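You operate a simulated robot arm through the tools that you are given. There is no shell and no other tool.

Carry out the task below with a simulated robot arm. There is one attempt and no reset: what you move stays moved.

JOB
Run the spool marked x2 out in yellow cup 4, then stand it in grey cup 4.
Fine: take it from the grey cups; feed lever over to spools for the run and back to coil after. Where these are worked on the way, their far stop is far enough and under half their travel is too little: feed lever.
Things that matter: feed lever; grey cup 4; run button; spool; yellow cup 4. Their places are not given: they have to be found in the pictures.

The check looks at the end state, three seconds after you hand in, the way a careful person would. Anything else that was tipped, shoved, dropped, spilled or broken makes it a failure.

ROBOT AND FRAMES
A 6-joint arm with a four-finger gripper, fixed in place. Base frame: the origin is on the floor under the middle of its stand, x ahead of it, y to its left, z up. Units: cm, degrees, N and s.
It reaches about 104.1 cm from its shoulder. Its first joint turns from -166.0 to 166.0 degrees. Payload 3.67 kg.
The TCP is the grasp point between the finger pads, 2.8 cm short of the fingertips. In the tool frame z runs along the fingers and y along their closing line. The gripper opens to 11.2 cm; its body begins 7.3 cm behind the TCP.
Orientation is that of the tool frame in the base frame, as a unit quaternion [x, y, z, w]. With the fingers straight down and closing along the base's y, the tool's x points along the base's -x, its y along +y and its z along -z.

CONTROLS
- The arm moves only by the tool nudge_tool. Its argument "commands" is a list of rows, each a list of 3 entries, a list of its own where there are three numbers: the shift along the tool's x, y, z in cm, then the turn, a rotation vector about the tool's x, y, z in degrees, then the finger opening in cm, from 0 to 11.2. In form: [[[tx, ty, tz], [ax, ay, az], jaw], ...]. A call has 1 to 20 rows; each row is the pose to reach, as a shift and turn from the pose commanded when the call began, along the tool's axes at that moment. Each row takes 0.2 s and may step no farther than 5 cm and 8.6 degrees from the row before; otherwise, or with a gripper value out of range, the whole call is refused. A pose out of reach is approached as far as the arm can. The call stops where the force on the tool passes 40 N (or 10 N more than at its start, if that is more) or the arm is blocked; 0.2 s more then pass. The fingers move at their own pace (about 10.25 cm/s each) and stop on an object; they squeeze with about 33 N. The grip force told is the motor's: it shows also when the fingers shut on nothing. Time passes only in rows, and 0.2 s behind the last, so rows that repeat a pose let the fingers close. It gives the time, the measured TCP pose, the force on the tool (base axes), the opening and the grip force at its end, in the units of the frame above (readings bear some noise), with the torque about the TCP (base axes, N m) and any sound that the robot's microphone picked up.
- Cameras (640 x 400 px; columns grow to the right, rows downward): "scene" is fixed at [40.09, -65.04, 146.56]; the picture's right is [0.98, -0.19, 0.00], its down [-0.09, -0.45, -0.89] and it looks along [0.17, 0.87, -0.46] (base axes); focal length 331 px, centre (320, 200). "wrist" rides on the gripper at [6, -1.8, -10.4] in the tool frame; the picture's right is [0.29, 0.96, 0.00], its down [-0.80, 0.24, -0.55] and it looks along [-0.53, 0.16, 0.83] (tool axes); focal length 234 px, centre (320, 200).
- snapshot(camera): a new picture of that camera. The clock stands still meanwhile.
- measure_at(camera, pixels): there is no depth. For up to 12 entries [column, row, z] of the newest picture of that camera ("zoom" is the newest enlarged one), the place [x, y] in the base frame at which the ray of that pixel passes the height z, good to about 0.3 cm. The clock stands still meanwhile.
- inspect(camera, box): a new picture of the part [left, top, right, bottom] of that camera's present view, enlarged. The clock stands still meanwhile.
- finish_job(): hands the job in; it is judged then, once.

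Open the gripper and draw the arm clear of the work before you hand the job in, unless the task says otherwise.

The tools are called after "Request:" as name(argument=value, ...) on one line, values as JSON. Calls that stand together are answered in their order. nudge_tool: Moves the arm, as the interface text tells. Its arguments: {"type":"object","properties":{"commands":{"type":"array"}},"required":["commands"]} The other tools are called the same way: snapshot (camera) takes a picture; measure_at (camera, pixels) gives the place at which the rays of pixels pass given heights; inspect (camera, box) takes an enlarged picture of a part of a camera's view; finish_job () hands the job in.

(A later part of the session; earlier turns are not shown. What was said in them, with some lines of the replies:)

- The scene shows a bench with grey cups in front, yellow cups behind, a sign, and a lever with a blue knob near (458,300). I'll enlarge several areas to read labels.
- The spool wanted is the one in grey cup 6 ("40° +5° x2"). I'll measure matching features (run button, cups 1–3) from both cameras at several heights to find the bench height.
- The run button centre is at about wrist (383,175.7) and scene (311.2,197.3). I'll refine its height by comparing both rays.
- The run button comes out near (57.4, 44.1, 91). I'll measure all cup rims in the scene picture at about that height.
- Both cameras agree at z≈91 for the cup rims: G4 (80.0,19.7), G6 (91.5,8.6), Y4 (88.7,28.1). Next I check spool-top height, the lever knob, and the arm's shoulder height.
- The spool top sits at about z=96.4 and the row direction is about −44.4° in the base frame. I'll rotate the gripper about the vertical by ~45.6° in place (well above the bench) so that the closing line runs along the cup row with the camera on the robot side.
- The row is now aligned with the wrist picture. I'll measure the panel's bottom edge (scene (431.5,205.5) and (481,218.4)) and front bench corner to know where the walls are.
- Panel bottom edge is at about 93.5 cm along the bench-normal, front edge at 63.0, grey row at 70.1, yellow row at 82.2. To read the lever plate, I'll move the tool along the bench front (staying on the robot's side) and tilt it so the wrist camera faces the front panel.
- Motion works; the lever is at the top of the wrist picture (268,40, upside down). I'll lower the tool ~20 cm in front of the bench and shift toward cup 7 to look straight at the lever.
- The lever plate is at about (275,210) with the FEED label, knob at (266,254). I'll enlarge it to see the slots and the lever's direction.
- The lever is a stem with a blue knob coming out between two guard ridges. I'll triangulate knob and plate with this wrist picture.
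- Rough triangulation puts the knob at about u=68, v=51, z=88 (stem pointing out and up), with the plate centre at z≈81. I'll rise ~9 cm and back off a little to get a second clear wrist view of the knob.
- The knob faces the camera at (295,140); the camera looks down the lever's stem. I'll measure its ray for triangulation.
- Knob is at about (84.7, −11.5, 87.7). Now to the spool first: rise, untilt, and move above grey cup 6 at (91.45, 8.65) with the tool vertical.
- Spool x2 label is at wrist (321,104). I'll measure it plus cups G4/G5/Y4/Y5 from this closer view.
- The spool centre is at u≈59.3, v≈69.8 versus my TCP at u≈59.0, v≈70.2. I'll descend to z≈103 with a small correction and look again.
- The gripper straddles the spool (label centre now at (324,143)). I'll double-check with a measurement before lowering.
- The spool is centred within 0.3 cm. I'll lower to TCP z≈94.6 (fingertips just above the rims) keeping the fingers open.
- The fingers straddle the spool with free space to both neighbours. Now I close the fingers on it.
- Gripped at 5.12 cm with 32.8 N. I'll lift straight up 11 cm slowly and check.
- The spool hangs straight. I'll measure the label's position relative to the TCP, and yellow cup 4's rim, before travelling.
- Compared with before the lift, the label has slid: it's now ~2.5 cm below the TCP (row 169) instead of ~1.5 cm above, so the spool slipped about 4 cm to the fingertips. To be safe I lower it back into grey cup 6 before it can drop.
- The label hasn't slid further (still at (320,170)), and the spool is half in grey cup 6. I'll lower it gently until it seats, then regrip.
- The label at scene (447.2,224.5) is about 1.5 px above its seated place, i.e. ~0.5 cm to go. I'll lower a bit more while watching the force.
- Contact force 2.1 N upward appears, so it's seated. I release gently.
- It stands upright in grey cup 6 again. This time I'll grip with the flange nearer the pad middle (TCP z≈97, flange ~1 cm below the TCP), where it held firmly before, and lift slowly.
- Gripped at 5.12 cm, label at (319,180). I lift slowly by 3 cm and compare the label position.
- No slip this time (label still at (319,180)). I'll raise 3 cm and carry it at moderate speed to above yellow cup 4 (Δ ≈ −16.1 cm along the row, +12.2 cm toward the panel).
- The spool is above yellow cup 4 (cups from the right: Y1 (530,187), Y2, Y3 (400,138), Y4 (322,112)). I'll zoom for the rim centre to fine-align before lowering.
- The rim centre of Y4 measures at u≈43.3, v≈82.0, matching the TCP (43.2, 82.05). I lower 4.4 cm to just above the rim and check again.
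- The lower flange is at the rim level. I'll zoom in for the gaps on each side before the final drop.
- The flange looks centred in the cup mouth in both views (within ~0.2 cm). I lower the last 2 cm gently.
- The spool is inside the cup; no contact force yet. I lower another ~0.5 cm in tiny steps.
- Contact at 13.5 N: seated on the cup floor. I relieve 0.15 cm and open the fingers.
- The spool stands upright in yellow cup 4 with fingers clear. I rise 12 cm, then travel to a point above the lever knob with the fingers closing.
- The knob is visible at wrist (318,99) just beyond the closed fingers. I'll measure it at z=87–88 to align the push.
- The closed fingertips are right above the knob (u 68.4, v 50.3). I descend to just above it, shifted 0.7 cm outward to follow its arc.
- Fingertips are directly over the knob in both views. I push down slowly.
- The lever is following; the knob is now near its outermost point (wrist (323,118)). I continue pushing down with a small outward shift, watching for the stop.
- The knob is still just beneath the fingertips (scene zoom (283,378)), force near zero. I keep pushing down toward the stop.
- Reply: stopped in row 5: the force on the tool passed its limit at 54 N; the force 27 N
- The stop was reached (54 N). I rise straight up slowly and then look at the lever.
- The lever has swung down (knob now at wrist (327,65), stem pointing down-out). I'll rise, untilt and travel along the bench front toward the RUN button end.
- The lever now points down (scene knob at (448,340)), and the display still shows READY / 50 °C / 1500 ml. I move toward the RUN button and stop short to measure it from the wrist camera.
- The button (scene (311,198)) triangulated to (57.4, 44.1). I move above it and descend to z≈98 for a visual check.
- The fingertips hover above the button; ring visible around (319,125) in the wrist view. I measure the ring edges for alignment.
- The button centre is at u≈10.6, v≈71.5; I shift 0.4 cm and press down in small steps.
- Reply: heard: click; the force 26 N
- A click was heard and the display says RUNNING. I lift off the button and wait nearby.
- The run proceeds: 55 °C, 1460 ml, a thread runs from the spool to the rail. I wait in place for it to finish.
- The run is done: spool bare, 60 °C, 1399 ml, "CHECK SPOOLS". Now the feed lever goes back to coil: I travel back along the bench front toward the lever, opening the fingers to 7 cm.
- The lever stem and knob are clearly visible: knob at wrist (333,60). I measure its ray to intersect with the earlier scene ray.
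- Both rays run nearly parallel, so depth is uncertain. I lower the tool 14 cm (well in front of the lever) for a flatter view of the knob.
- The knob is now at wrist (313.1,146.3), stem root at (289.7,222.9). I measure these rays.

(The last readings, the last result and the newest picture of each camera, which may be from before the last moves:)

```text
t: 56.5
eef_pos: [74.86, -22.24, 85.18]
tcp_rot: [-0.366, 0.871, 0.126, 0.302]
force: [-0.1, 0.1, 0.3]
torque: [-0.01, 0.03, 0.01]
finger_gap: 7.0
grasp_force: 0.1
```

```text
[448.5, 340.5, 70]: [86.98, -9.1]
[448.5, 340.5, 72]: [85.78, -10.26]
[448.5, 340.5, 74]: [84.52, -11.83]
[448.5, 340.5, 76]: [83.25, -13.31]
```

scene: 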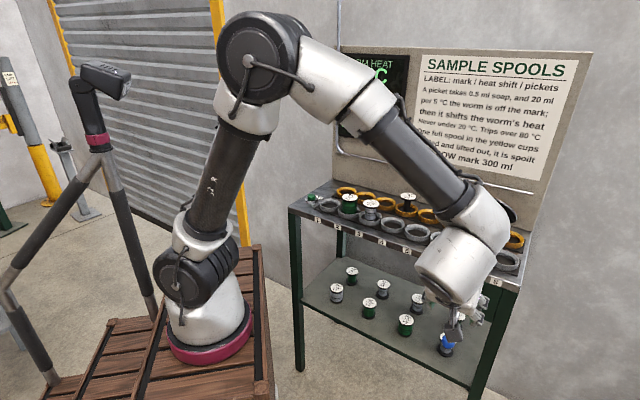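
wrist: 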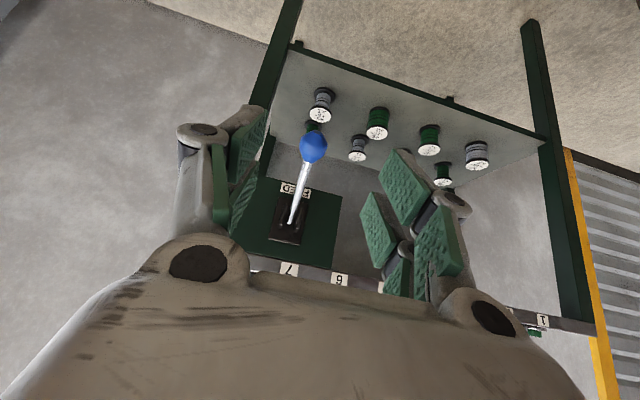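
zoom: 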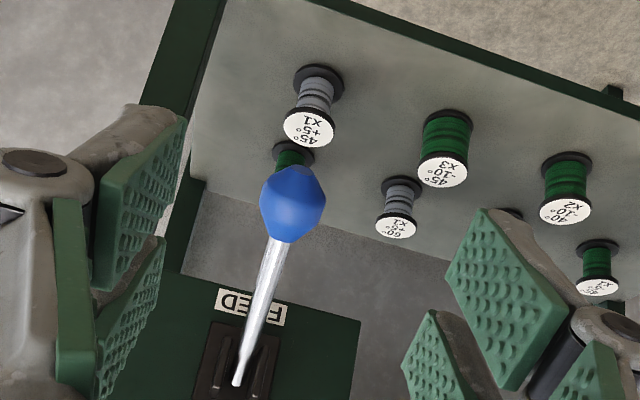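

The rays intersect at the knob centre ≈ (83.9, −12.5, 75.1). I approach along the tool axis with the fingers open, stopping ~4.5 cm short to check alignment.

Request:
nudge_tool(commands=[[[-2, 0.2, 4], [0, 0, 0], 7], [[-4.18, 0.4, 8], [0, 0, 0], 7], [[-4.18, 0.4, 11.5], [0, 0, 0], 7], [[-4.18, 0.4, 11.5], [0, 0, 0], 7]])

Request:
snapshot(camera="wrist")

Request:
inspect(camera="scene", box=[400, 260, 520, 380])

```text
t: 57.5
eef_pos: [81.95, -14.27, 78.59]
tcp_rot: [-0.367, 0.871, 0.126, 0.301]
force: [0.1, 0.3, 0.8]
torque: [-0.04, 0.01, 0.01]
finger_gap: 6.99
grasp_force: 0.1
```

```text
taken
```

wrist: 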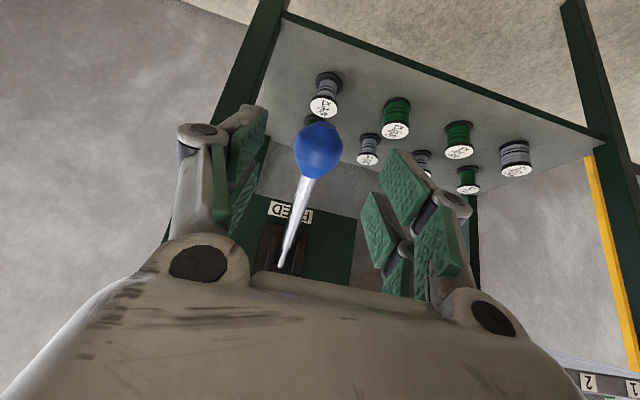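

```text
3.33 times, centred on (460, 320) of scene
```

zoom: 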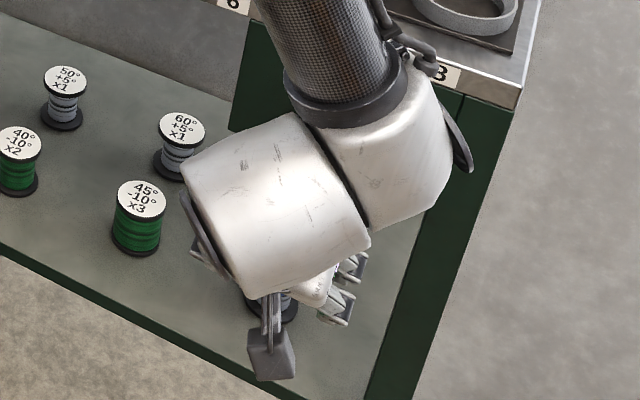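

The knob is centred between the fingers at (318,150) as expected (target (320,155)). I advance the last 4.6 cm and close on it.

Request:
nudge_tool(commands=[[[0.1, 0.1, 2.3], [0, 0, 0], 7], [[0.25, 0.1, 4.6], [0, 0, 0], 7], [[0.25, 0.1, 4.6], [0, 0, 0], 5], [[0.25, 0.1, 4.6], [0, 0, 0], 3], [[0.25, 0.1, 4.6], [0, 0, 0], 1.5], [[0.25, 0.1, 4.6], [0, 0, 0], 1.5]])

Request:
snapshot(camera="wrist")

```text
t: 58.9
eef_pos: [83.94, -12.4, 74.82]
tcp_rot: [-0.366, 0.871, 0.125, 0.302]
force: [20.3, -13.7, -2.0]
torque: [-0.19, -0.07, -0.13]
finger_gap: 2.93
grasp_force: 45.1
```

```text
taken
```

wrist: 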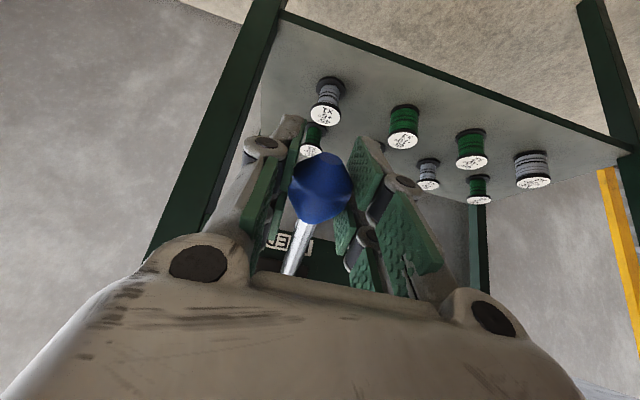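

Gripped at 2.93 cm, but a 24 N sideways force along the row shows I'm slightly off-centre. I shift 0.3 cm toward +u to relieve it.

Request:
nudge_tool(commands=[[[0, -0.15, 0], [0, 0, 0], 1.5], [[0, -0.3, 0], [0, 0, 0], 1.5], [[0, -0.3, 0], [0, 0, 0], 1.5]])

```text
t: 59.6
eef_pos: [84.12, -12.53, 74.81]
tcp_rot: [-0.367, 0.871, 0.127, 0.302]
force: [14.9, 8.9, 3.6]
torque: [0.0, 0.28, 0.1]
finger_gap: 2.9
grasp_force: 44.5
```

Lateral force is nearly gone. Now I pull the knob up along its arc (pivot ≈ v 63.5, z 80.8, radius ≈ 14.8), first half.

Request:
nudge_tool(commands=[[[-0.46, 0, -1.4], [0, 0, 0], 1.5], [[-1.09, 0, -2.82], [0, 0, 0], 1.5], [[-1.86, 0, -4.15], [0, 0, 0], 1.5], [[-2.77, 0, -5.41], [0, 0, 0], 1.5]])

Request:
snapshot(camera="wrist")

```text
t: 60.6
eef_pos: [82.95, -13.53, 80.8]
tcp_rot: [-0.367, 0.871, 0.127, 0.301]
force: [-24.3, -2.5, -10.3]
torque: [-0.47, 0.56, 0.21]
finger_gap: 3.13
grasp_force: 44.8
```

```text
taken
```

wrist: 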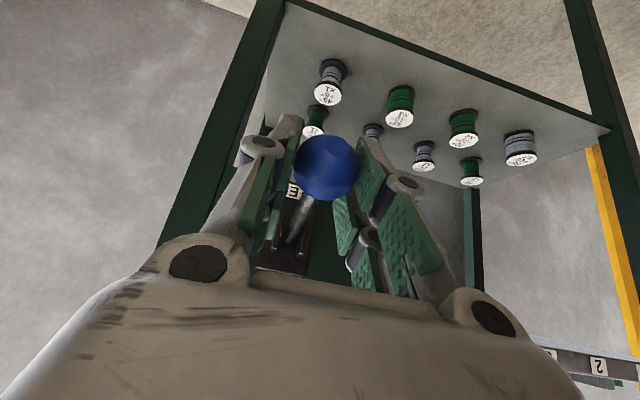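

The lever follows (now about level) with some side load (−u 16 N, −v 19 N). I relieve by small shifts and continue up the arc.

Request:
nudge_tool(commands=[[[0.2, 0.2, -0.3], [0, 0, 0], 1.5], [[-0.72, 0.2, -1.39], [0, 0, 0], 1.5], [[-1.87, 0.2, -2.43], [0, 0, 0], 1.5], [[-3.13, 0.2, -3.34], [0, 0, 0], 1.5], [[-4.47, 0.2, -4.11], [0, 0, 0], 1.5]])

Request:
snapshot(camera="wrist")

Request:
inspect(camera="scene", box=[400, 240, 520, 360])

```text
t: 61.9
eef_pos: [83.7, -12.71, 86.85]
tcp_rot: [-0.367, 0.871, 0.125, 0.303]
force: [4.1, -8.0, 4.0]
torque: [-0.08, -0.07, 0.32]
finger_gap: 3.13
grasp_force: 44.9
```

```text
taken
```

wrist: 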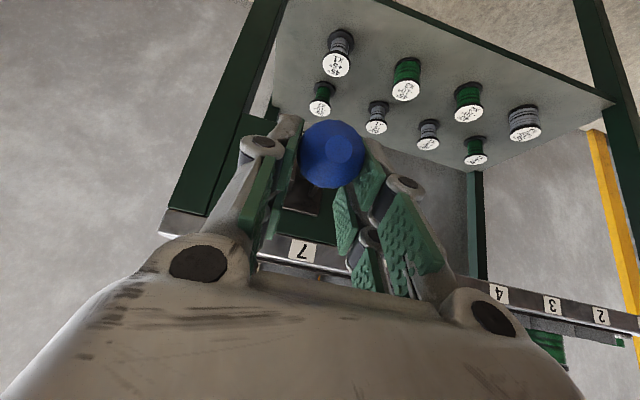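

```text
3.33 times, centred on (460, 300) of scene
```

zoom: 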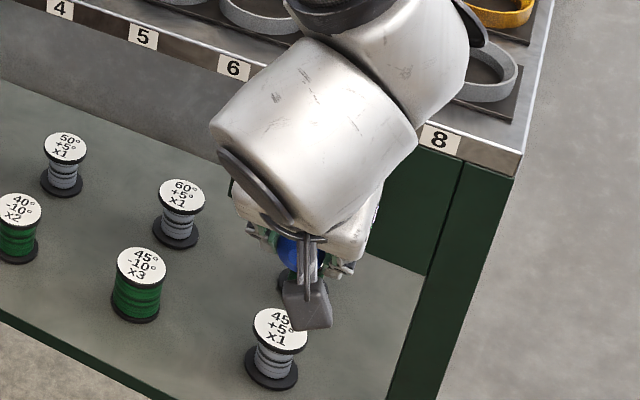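

The knob is up but has shifted within the grip (~2 cm outward), so it's perhaps at +17°. I continue upward along the arc until the stop.

Request:
nudge_tool(commands=[[[-0.7, 0, -0.42], [0, 0, 0], 1.5], [[-1.4, 0, -0.85], [0, 0, 0], 1.5], [[-2.05, 0, -1.27], [0, 0, 0], 1.5], [[-2.72, 0, -1.69], [0, 0, 0], 1.5]])

Request:
snapshot(camera="wrist")

```text
t: 62.9
eef_pos: [84.54, -11.8, 89.85]
tcp_rot: [-0.366, 0.871, 0.126, 0.302]
force: [29.4, -11.2, -16.1]
torque: [-0.7, 0.01, 0.28]
finger_gap: 3.15
grasp_force: 45.1
```

```text
taken
```

wrist: 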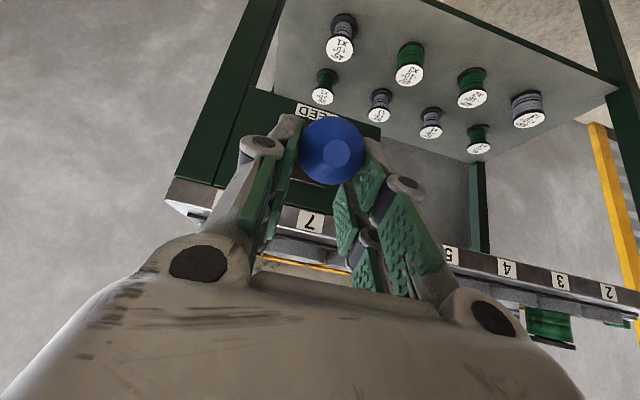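

TCP z=89.85 with −16 N vertical pull: the lever seems to be at its upper stop. I release the knob.

Request:
nudge_tool(commands=[[[0, 0, 0], [0, 0, 0], 3.6], [[0, 0, 0], [0, 0, 0], 5], [[0, 0, 0], [0, 0, 0], 7.5], [[0, 0, 0], [0, 0, 0], 7.5]])

Request:
snapshot(camera="wrist")

```text
t: 63.9
eef_pos: [84.3, -11.7, 89.79]
tcp_rot: [-0.366, 0.871, 0.126, 0.302]
force: [-0.1, 0.3, 1.5]
torque: [0.0, -0.03, -0.01]
finger_gap: 7.54
grasp_force: 0.0
```

```text
taken
```

wrist: 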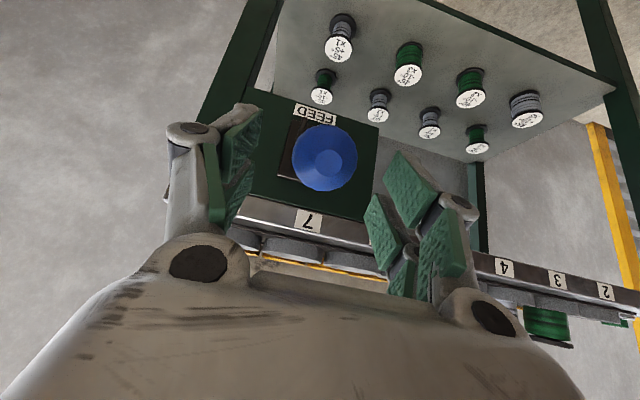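

The lever stays up, knob free at (325,157). I back the tool straight out along its axis and inspect the lever.

Request:
nudge_tool(commands=[[[0, 0, -3], [0, 0, 0], 7.5], [[0, 0, -7], [0, 0, 0], 7.5], [[0, 0, -11], [0, 0, 0], 7.5], [[0, 0, -11], [0, 0, 0], 7.5]])

Request:
snapshot(camera="wrist")

```text
t: 64.8
eef_pos: [79.38, -16.69, 98.47]
tcp_rot: [-0.366, 0.871, 0.126, 0.301]
force: [0.6, -0.2, 0.1]
torque: [0.02, 0.0, 0.04]
finger_gap: 7.52
grasp_force: 0.0
```

```text
taken
```

wrist: 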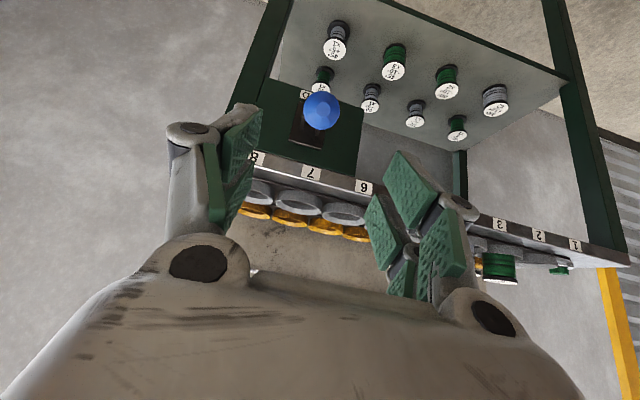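

I'll now go back to above yellow cup 4 (rise, untilt, translate), then check the lever in the scene picture on the way.

Request:
nudge_tool(commands=[[[-2.77, 0, -3.55], [0, 0, 0], 7.5], [[-5.54, 0, -7.09], [0, 0, 0], 7.5], [[-8.32, 0, -10.64], [0, 0, 0], 8], [[-11.31, 2.5, -8.3], [0, 7.6, 0], 8], [[-14.31, 5, -5.96], [0, 15.2, 0], 8], [[-17.38, 7.5, -3.56], [0, 22.8, 0], 8], [[-20.38, 10, -1.22], [0, 30.4, 0], 8], [[-23.37, 12.5, 1.13], [0, 38, 0], 8], [[-26.44, 15, 3.53], [0, 38, 0], 8], [[-29.44, 17.5, 5.87], [0, 38, 0], 8], [[-32.43, 20, 8.21], [0, 38, 0], 8], [[-35.51, 22.5, 10.61], [0, 38, 0], 8], [[-38.5, 25, 12.96], [0, 38, 0], 8], [[-38.5, 25, 12.96], [0, 38, 0], 8]])

Request:
snapshot(camera="scene")

Request:
inspect(camera="scene", box=[430, 270, 490, 320])

Request:
snapshot(camera="wrist")

```text
t: 67.8
eef_pos: [88.58, 28.19, 111.84]
tcp_rot: [-0.388, 0.922, -0.001, 0.001]
force: [0.4, 0.3, 0.0]
torque: [0.04, -0.03, 0.02]
finger_gap: 7.99
grasp_force: 0.0
```

```text
taken
```

scene: 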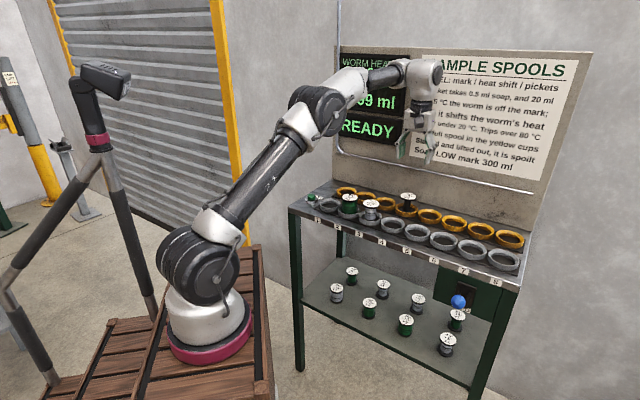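

```text
8.00 times, centred on (460, 295) of scene
```

zoom: 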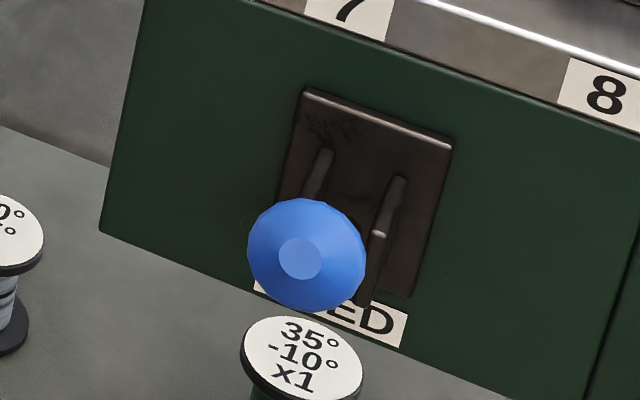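

```text
taken
```

wrist: 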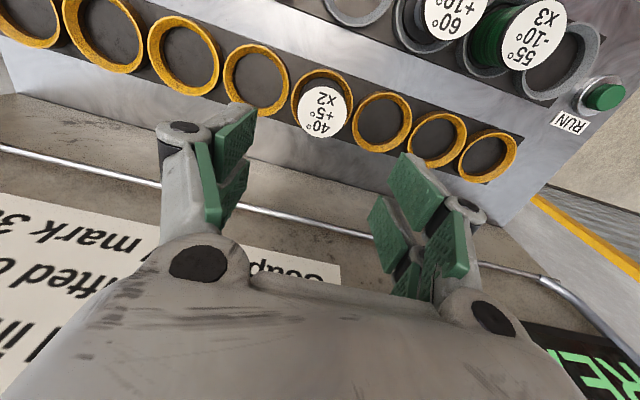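

The lever is exactly back at its original spot and the display reads READY. The empty spool label is at wrist (325,110); I measure it for alignment.

Request:
measure_at(camera="wrist", pixels=[[324.5, 110, 96.2], [298, 108, 96.2], [351, 112, 96.2]])

Request:
inspect(camera="wrist", box=[270, 50, 390, 150])

```text
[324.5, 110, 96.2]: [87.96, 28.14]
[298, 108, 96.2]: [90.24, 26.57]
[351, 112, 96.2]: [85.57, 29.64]
```

```text
4.00 times, centred on (330, 100) of wrist
```

zoom: 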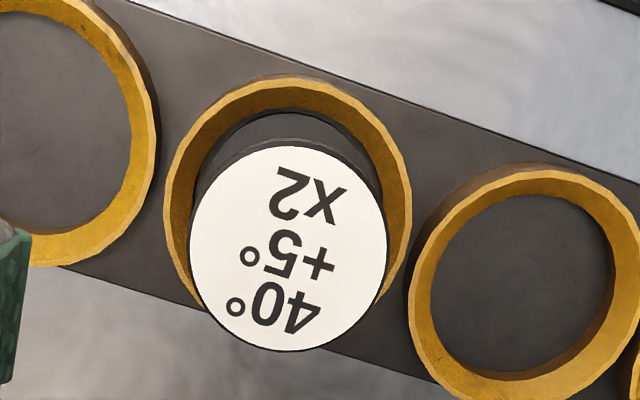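

The spool centre (321.8,112) maps to (88.2,28.1). I descend around it to TCP z≈97.0, flange in the lower half of the pads.

Request:
nudge_tool(commands=[[[0.1, 0.1, 4], [0, 0, 0], 8], [[0.2, 0.15, 8], [0, 0, 0], 8], [[0.2, 0.15, 11.5], [0, 0, 0], 8], [[0.2, 0.15, 13.5], [0, 0, 0], 8], [[0.2, 0.15, 14.8], [0, 0, 0], 8], [[0.2, 0.15, 14.8], [0, 0, 0], 8]])

Request:
snapshot(camera="wrist")

Request:
inspect(camera="scene", box=[370, 165, 450, 225])

```text
t: 69.2
eef_pos: [88.42, 28.09, 97.12]
tcp_rot: [-0.388, 0.922, 0.0, 0.003]
force: [0.6, -0.1, 0.5]
torque: [0.01, 0.05, 0.0]
finger_gap: 7.99
grasp_force: 0.0
```

```text
taken
```

wrist: 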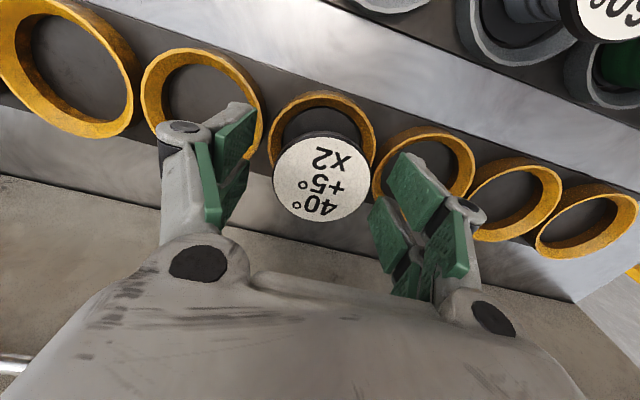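

```text
6.67 times, centred on (410, 195) of scene
```

zoom: 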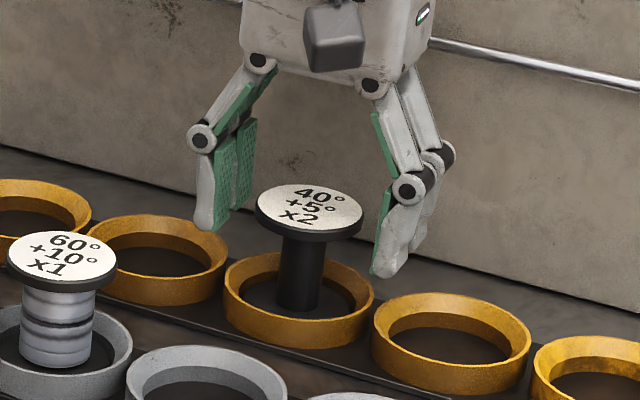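

The fingers straddle the flange. I close and lift slowly by 3 cm.

Request:
nudge_tool(commands=[[[0, 0, 0], [0, 0, 0], 6.5], [[0, 0, 0], [0, 0, 0], 5], [[0, 0, 0], [0, 0, 0], 2], [[0, 0, 0], [0, 0, 0], 0], [[0, 0, 0], [0, 0, 0], 0], [[0, 0, -0.2], [0, 0, 0], 0], [[0, 0, -0.5], [0, 0, 0], 0], [[0, 0, -0.9], [0, 0, 0], 0], [[0, 0, -1.4], [0, 0, 0], 0], [[0, 0, -2], [0, 0, 0], 0], [[0, 0, -2.6], [0, 0, 0], 0], [[0, 0, -3.2], [0, 0, 0], 0], [[0, 0, -3.2], [0, 0, 0], 0]])

Request:
snapshot(camera="wrist")

Request:
inspect(camera="scene", box=[370, 165, 450, 225])

```text
t: 72.0
eef_pos: [88.3, 28.12, 100.35]
tcp_rot: [-0.387, 0.922, 0.0, 0.001]
force: [0.8, -0.4, -1.8]
torque: [0.01, 0.02, 0.04]
finger_gap: 5.13
grasp_force: 32.7
```

```text
taken
```

wrist: 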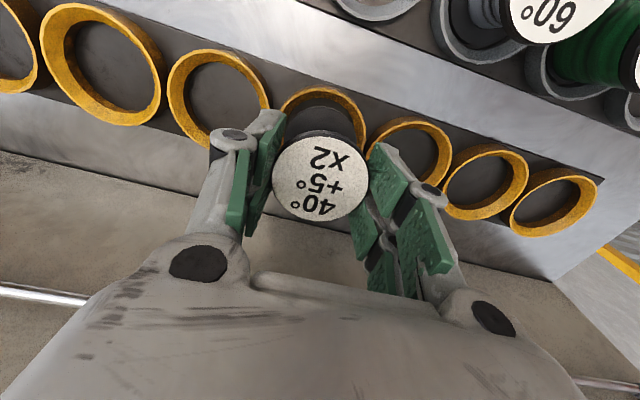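

```text
6.67 times, centred on (410, 195) of scene
```

zoom: 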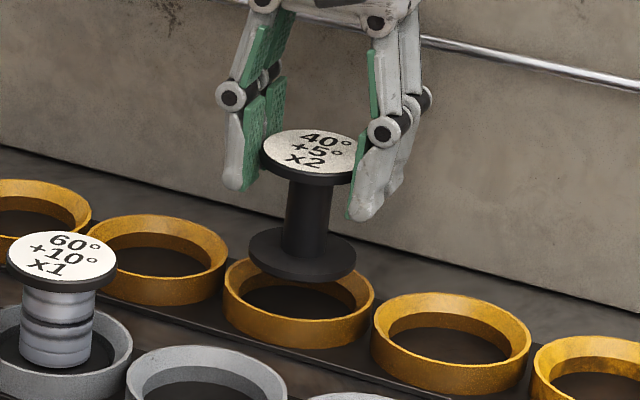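

The spool is firmly held and hangs straight. I raise it 8 cm and carry it over to above grey cup 4.

Request:
nudge_tool(commands=[[[0, 0, -1.5], [0, 0, 0], 0], [[0, 0, -3.5], [0, 0, 0], 0], [[0, 0, -5.8], [0, 0, 0], 0], [[0, 0, -8], [0, 0, 0], 0], [[1.5, 0.02, -8], [0, 0, 0], 0], [[4, 0.05, -8], [0, 0, 0], 0], [[6.8, 0.08, -8], [0, 0, 0], 0], [[9.5, 0.12, -8], [0, 0, 0], 0], [[11.3, 0.15, -8], [0, 0, 0], 0], [[11.86, 0.15, -8], [0, 0, 0], 0], [[11.86, 0.15, -8], [0, 0, 0], 0]])

Request:
snapshot(camera="wrist")

Request:
inspect(camera="scene", box=[340, 140, 460, 250])

```text
t: 74.5
eef_pos: [79.85, 19.7, 108.12]
tcp_rot: [-0.387, 0.922, 0.0, 0.001]
force: [-0.6, 0.4, -2.5]
torque: [0.02, 0.0, -0.03]
finger_gap: 5.1
grasp_force: 32.5
```

```text
taken
```

wrist: 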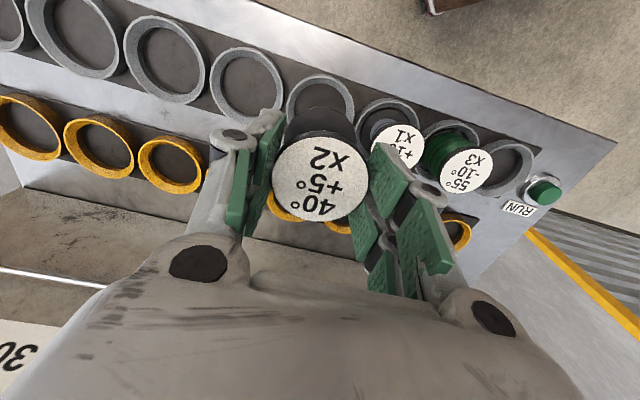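

```text
3.64 times, centred on (400, 195) of scene
```

zoom: 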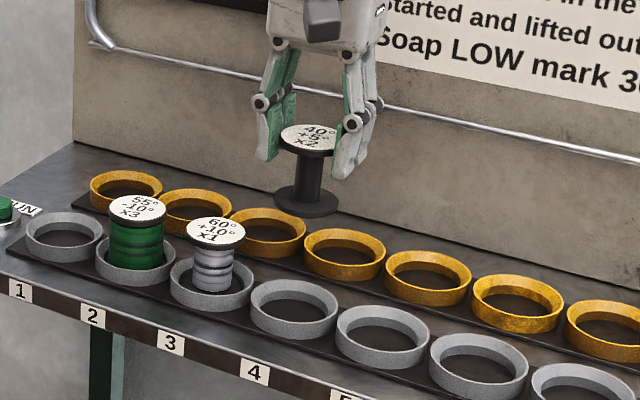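

Held spool is above grey cup 4 (next after the G3 spool). I zoom to check its rim position before rotating.

Request:
inspect(camera="wrist", box=[240, 50, 400, 150])

Request:
measure_at(camera="wrist", pixels=[[320, 74, 91], [285, 108, 91], [355, 110, 91], [246, 85, 91], [320, 110, 91]])

```text
4.00 times, centred on (320, 100) of wrist
```

zoom: 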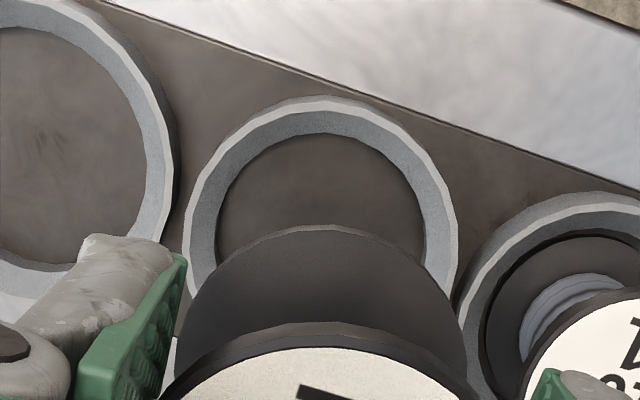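

```text
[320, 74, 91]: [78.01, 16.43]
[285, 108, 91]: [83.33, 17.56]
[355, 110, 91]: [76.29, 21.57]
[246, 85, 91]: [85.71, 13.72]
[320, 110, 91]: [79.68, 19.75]
```

Rim centre measures u≈43.2, v≈70.1, matching the TCP (43.1, 70.0). Now I rotate the gripper 90° about its axis so the fingers line up front-to-back, clear of the spool in grey cup 3.

Request:
nudge_tool(commands=[[[0, 0, 0], [0, 0, 7], 0], [[0, 0, 0], [0, 0, 14], 0], [[0, 0, 0], [0, 0, 21], 0], [[0, 0, 0], [0, 0, 28], 0], [[0, 0, 0], [0, 0, 35], 0], [[0, 0, 0], [0, 0, 42], 0], [[0, 0, 0], [0, 0, 49], 0], [[0, 0, 0], [0, 0, 56], 0], [[0, 0, 0], [0, 0, 63], 0], [[0, 0, 0], [0, 0, 70], 0], [[0, 0, 0], [0, 0, 77], 0], [[0, 0, 0], [0, 0, 84], 0], [[0, 0, 0], [0, 0, 90], 0], [[0, 0, 0], [0, 0, 90], 0]])

Request:
snapshot(camera="wrist")

Request:
inspect(camera="scene", box=[340, 140, 460, 250])

```text
t: 77.5
eef_pos: [79.93, 19.83, 108.37]
tcp_rot: [0.379, 0.925, 0.0, 0.0]
force: [-0.3, 0.4, -2.1]
torque: [-0.02, 0.01, 0.02]
finger_gap: 5.12
grasp_force: 32.8
```

```text
taken
```

wrist: 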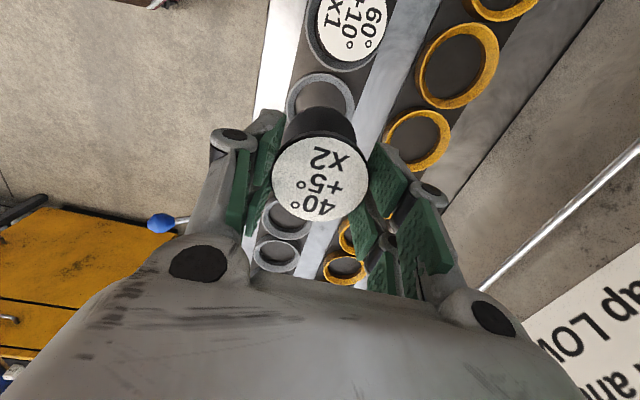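

```text
3.64 times, centred on (400, 195) of scene
```

zoom: 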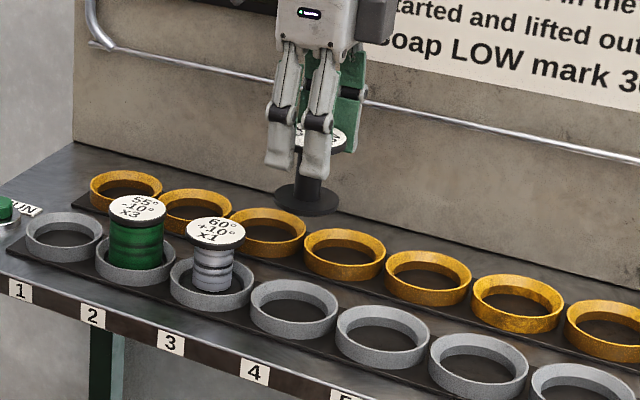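

The gripper is now turned; G3's spool sits at the top of the wrist view, clear of the fingers. I lower to just above the rim of grey cup 4 (TCP z≈99.4).

Request:
nudge_tool(commands=[[[0, 0, 2], [0, 0, 0], 0], [[0, 0, 4], [0, 0, 0], 0], [[0, 0, 6], [0, 0, 0], 0], [[0, 0, 7.8], [0, 0, 0], 0], [[0, 0, 9], [0, 0, 0], 0], [[0, 0, 9], [0, 0, 0], 0]])

Request:
snapshot(camera="wrist")

Request:
inspect(camera="scene", box=[350, 175, 430, 245])

```text
t: 78.8
eef_pos: [79.79, 19.86, 99.29]
tcp_rot: [0.378, 0.926, 0.0, 0.001]
force: [0.1, 0.5, -1.4]
torque: [-0.02, 0.01, -0.02]
finger_gap: 5.14
grasp_force: 33.4
```

```text
taken
```

wrist: 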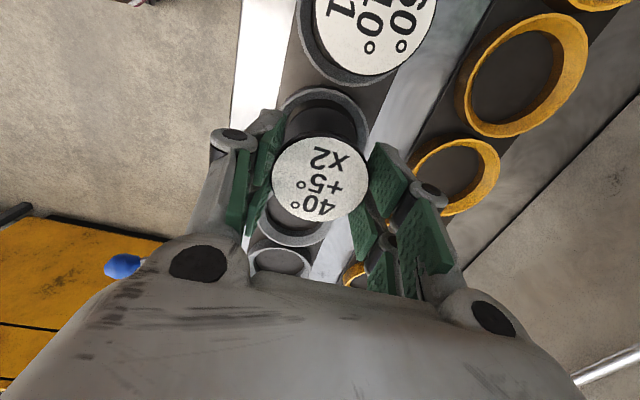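

```text
5.71 times, centred on (390, 210) of scene
```

zoom: 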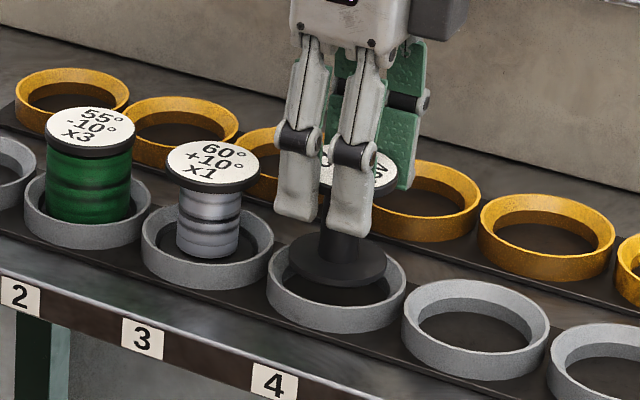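

The lower flange is centred over grey cup 4's mouth in the scene view. I zoom the wrist view for the other axis before lowering.

Request:
inspect(camera="wrist", box=[250, 70, 390, 160])

Request:
measure_at(camera="wrist", pixels=[[320, 88, 91], [281, 110, 91], [368, 130, 91], [373, 40, 96.4]])

```text
4.44 times, centred on (320, 115) of wrist
```

zoom: 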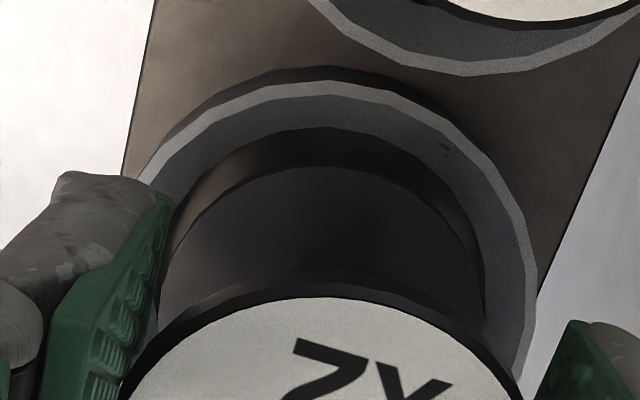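

```text
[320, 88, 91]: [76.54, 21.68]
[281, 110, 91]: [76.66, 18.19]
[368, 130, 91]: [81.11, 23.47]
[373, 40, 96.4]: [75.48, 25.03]
```

Small offsets only (~0.2 cm). I apply tx −0.2, ty +0.15 and lower to the cup floor in small steps.

Request:
nudge_tool(commands=[[[-0.2, 0.15, 0.2], [0, 0, 0], 0], [[-0.2, 0.15, 0.7], [0, 0, 0], 0], [[-0.2, 0.15, 1.1], [0, 0, 0], 0], [[-0.2, 0.15, 1.5], [0, 0, 0], 0], [[-0.2, 0.15, 1.8], [0, 0, 0], 0], [[-0.2, 0.15, 1.8], [0, 0, 0], 0]])

Request:
inspect(camera="scene", box=[350, 175, 430, 245])

Request:
snapshot(camera="wrist")

```text
t: 80.2
eef_pos: [80.19, 19.71, 97.38]
tcp_rot: [0.378, 0.926, 0.001, 0.001]
force: [-0.4, -0.3, -1.8]
torque: [-0.01, 0.02, 0.02]
finger_gap: 5.1
grasp_force: 32.9
```

```text
5.71 times, centred on (390, 210) of scene
```

zoom: 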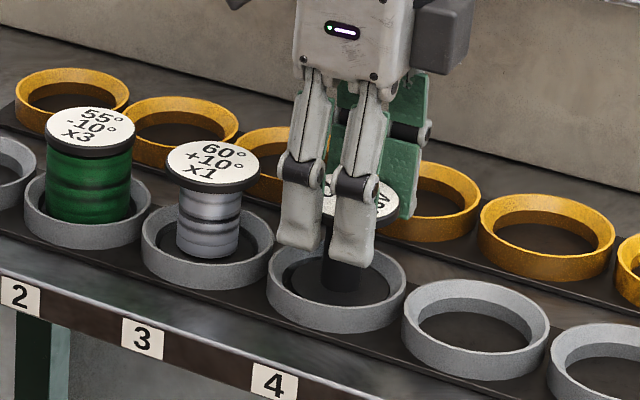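

```text
taken
```

wrist: 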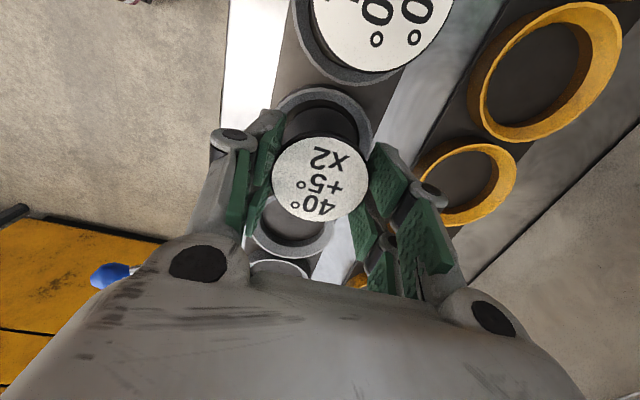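

The flange is inside cup 4 with no contact force yet. I lower a little more until it touches the floor.

Request:
nudge_tool(commands=[[[0, 0, 0.15], [0, 0, 0], 0], [[0, 0, 0.3], [0, 0, 0], 0], [[0, 0, 0.3], [0, 0, 0], 0]])

```text
t: 81.0
eef_pos: [80.18, 19.78, 97.15]
tcp_rot: [0.378, 0.926, 0.002, 0.001]
force: [-0.3, 0.6, 1.6]
torque: [-0.02, 0.06, -0.01]
finger_gap: 5.1
grasp_force: 32.9
```

Contact begins (force went from −1.8 to +1.6 N): the spool rests on the floor. I release.

Request:
nudge_tool(commands=[[[0, 0, 0], [0, 0, 0], 5.6], [[0, 0, 0], [0, 0, 0], 6.2], [[0, 0, 0], [0, 0, 0], 7.2], [[0, 0, 0], [0, 0, 0], 8], [[0, 0, 0], [0, 0, 0], 8]])

Request:
snapshot(camera="wrist")

Request:
inspect(camera="scene", box=[350, 175, 430, 245])

```text
t: 82.2
eef_pos: [80.01, 19.71, 97.13]
tcp_rot: [0.378, 0.926, 0.001, 0.001]
force: [0.0, 0.5, 0.1]
torque: [0.01, 0.0, 0.01]
finger_gap: 7.99
grasp_force: 0.1
```

```text
taken
```

wrist: 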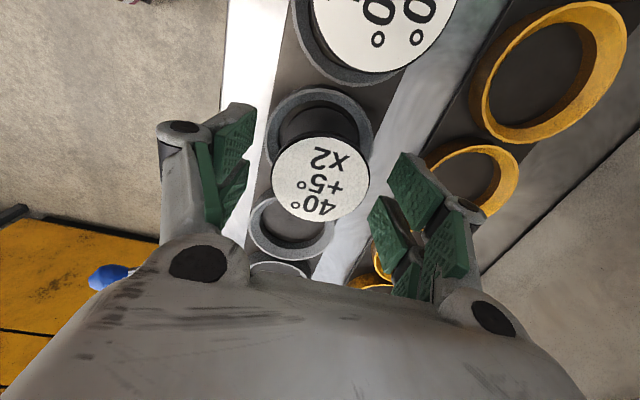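

```text
5.71 times, centred on (390, 210) of scene
```

zoom: 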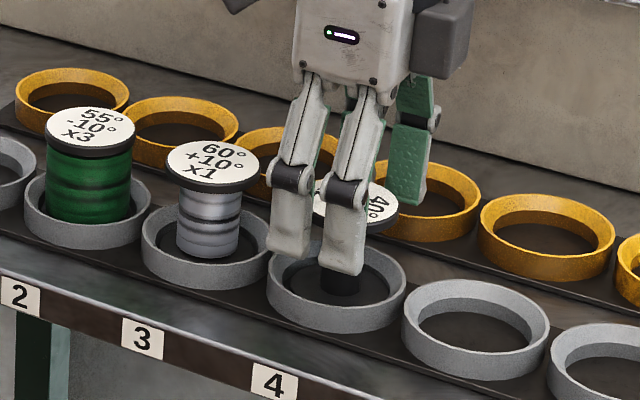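

The spool stands freely in grey cup 4 with the fingers open around it. I rise straight up, then draw the arm back toward the robot side.

Request:
nudge_tool(commands=[[[0, 0, -2], [0, 0, 0], 8], [[0, 0, -5], [0, 0, 0], 8], [[0, 0, -9], [0, 0, 0], 8], [[0, 0, -13], [0, 0, 0], 8], [[0, 0, -17], [0, 0, 0], 8], [[0, 0, -21], [0, 0, 0], 8], [[0, -4, -23], [0, 0, 0], 8], [[0, -8.5, -24], [0, 0, 0], 8], [[0, -13, -25], [0, 0, 0], 8], [[2, -17, -26], [0, 0, 0], 8], [[5, -20.5, -27], [0, 0, 0], 8], [[9, -23, -28], [0, 0, 0], 8], [[13, -25, -28], [0, 0, 0], 8], [[13, -25, -28], [0, 0, 0], 8]])

Request:
snapshot(camera="scene")

Request:
inspect(camera="scene", box=[300, 170, 420, 245])

Request:
inspect(camera="scene", box=[400, 200, 530, 330])

```text
t: 85.2
eef_pos: [53.1, 10.92, 125.16]
tcp_rot: [0.378, 0.926, 0.0, 0.001]
force: [-0.4, -0.5, -0.1]
torque: [0.02, 0.01, 0.01]
finger_gap: 8.0
grasp_force: 0.1
```

```text
taken
```

scene: 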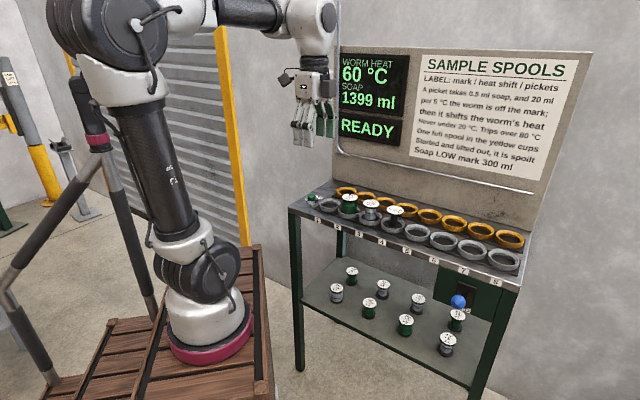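

```text
5.33 times, centred on (360, 208) of scene
```

zoom: 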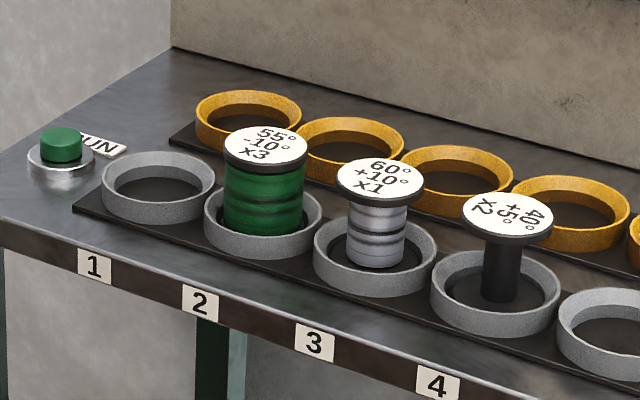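

```text
3.08 times, centred on (465, 265) of scene
```

zoom: 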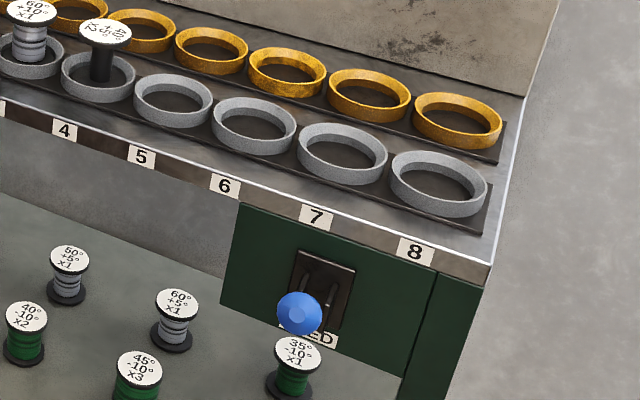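

The empty x2 spool stands upright in grey cup 4. The lever is back in its original coil position, the display reads READY (60 °C, 1399 ml), and nothing else has moved. The gripper is open and clear of the bench, so I hand in.

Request:
finish_job()

```text
The job is handed in.
```

The x2 spool was run out in yellow cup 4 and now stands upright, empty, in grey cup 4. I've handed the job in and haven't seen the check's result.

- **Run:** with the feed lever pushed down to its stop, I pressed RUN. Both pickets ran: heat rose from 50 °C to 60 °C and soap fell from 1500 ml to 1399 ml, well above the LOW mark.
- **Feed lever:** after the run I put it back to coil. In the last pictures it sits where it started, and the display reads READY.
- **Slip while lifting:** on the first lift from grey cup 6 the spool slid about 4 cm down in the fingers. I set it back in its cup and took a better grip before carrying on. It was not dropped.
- **Everything else:** the other spools and cups look unmoved in the final pictures. The gripper is open and clear of the bench.
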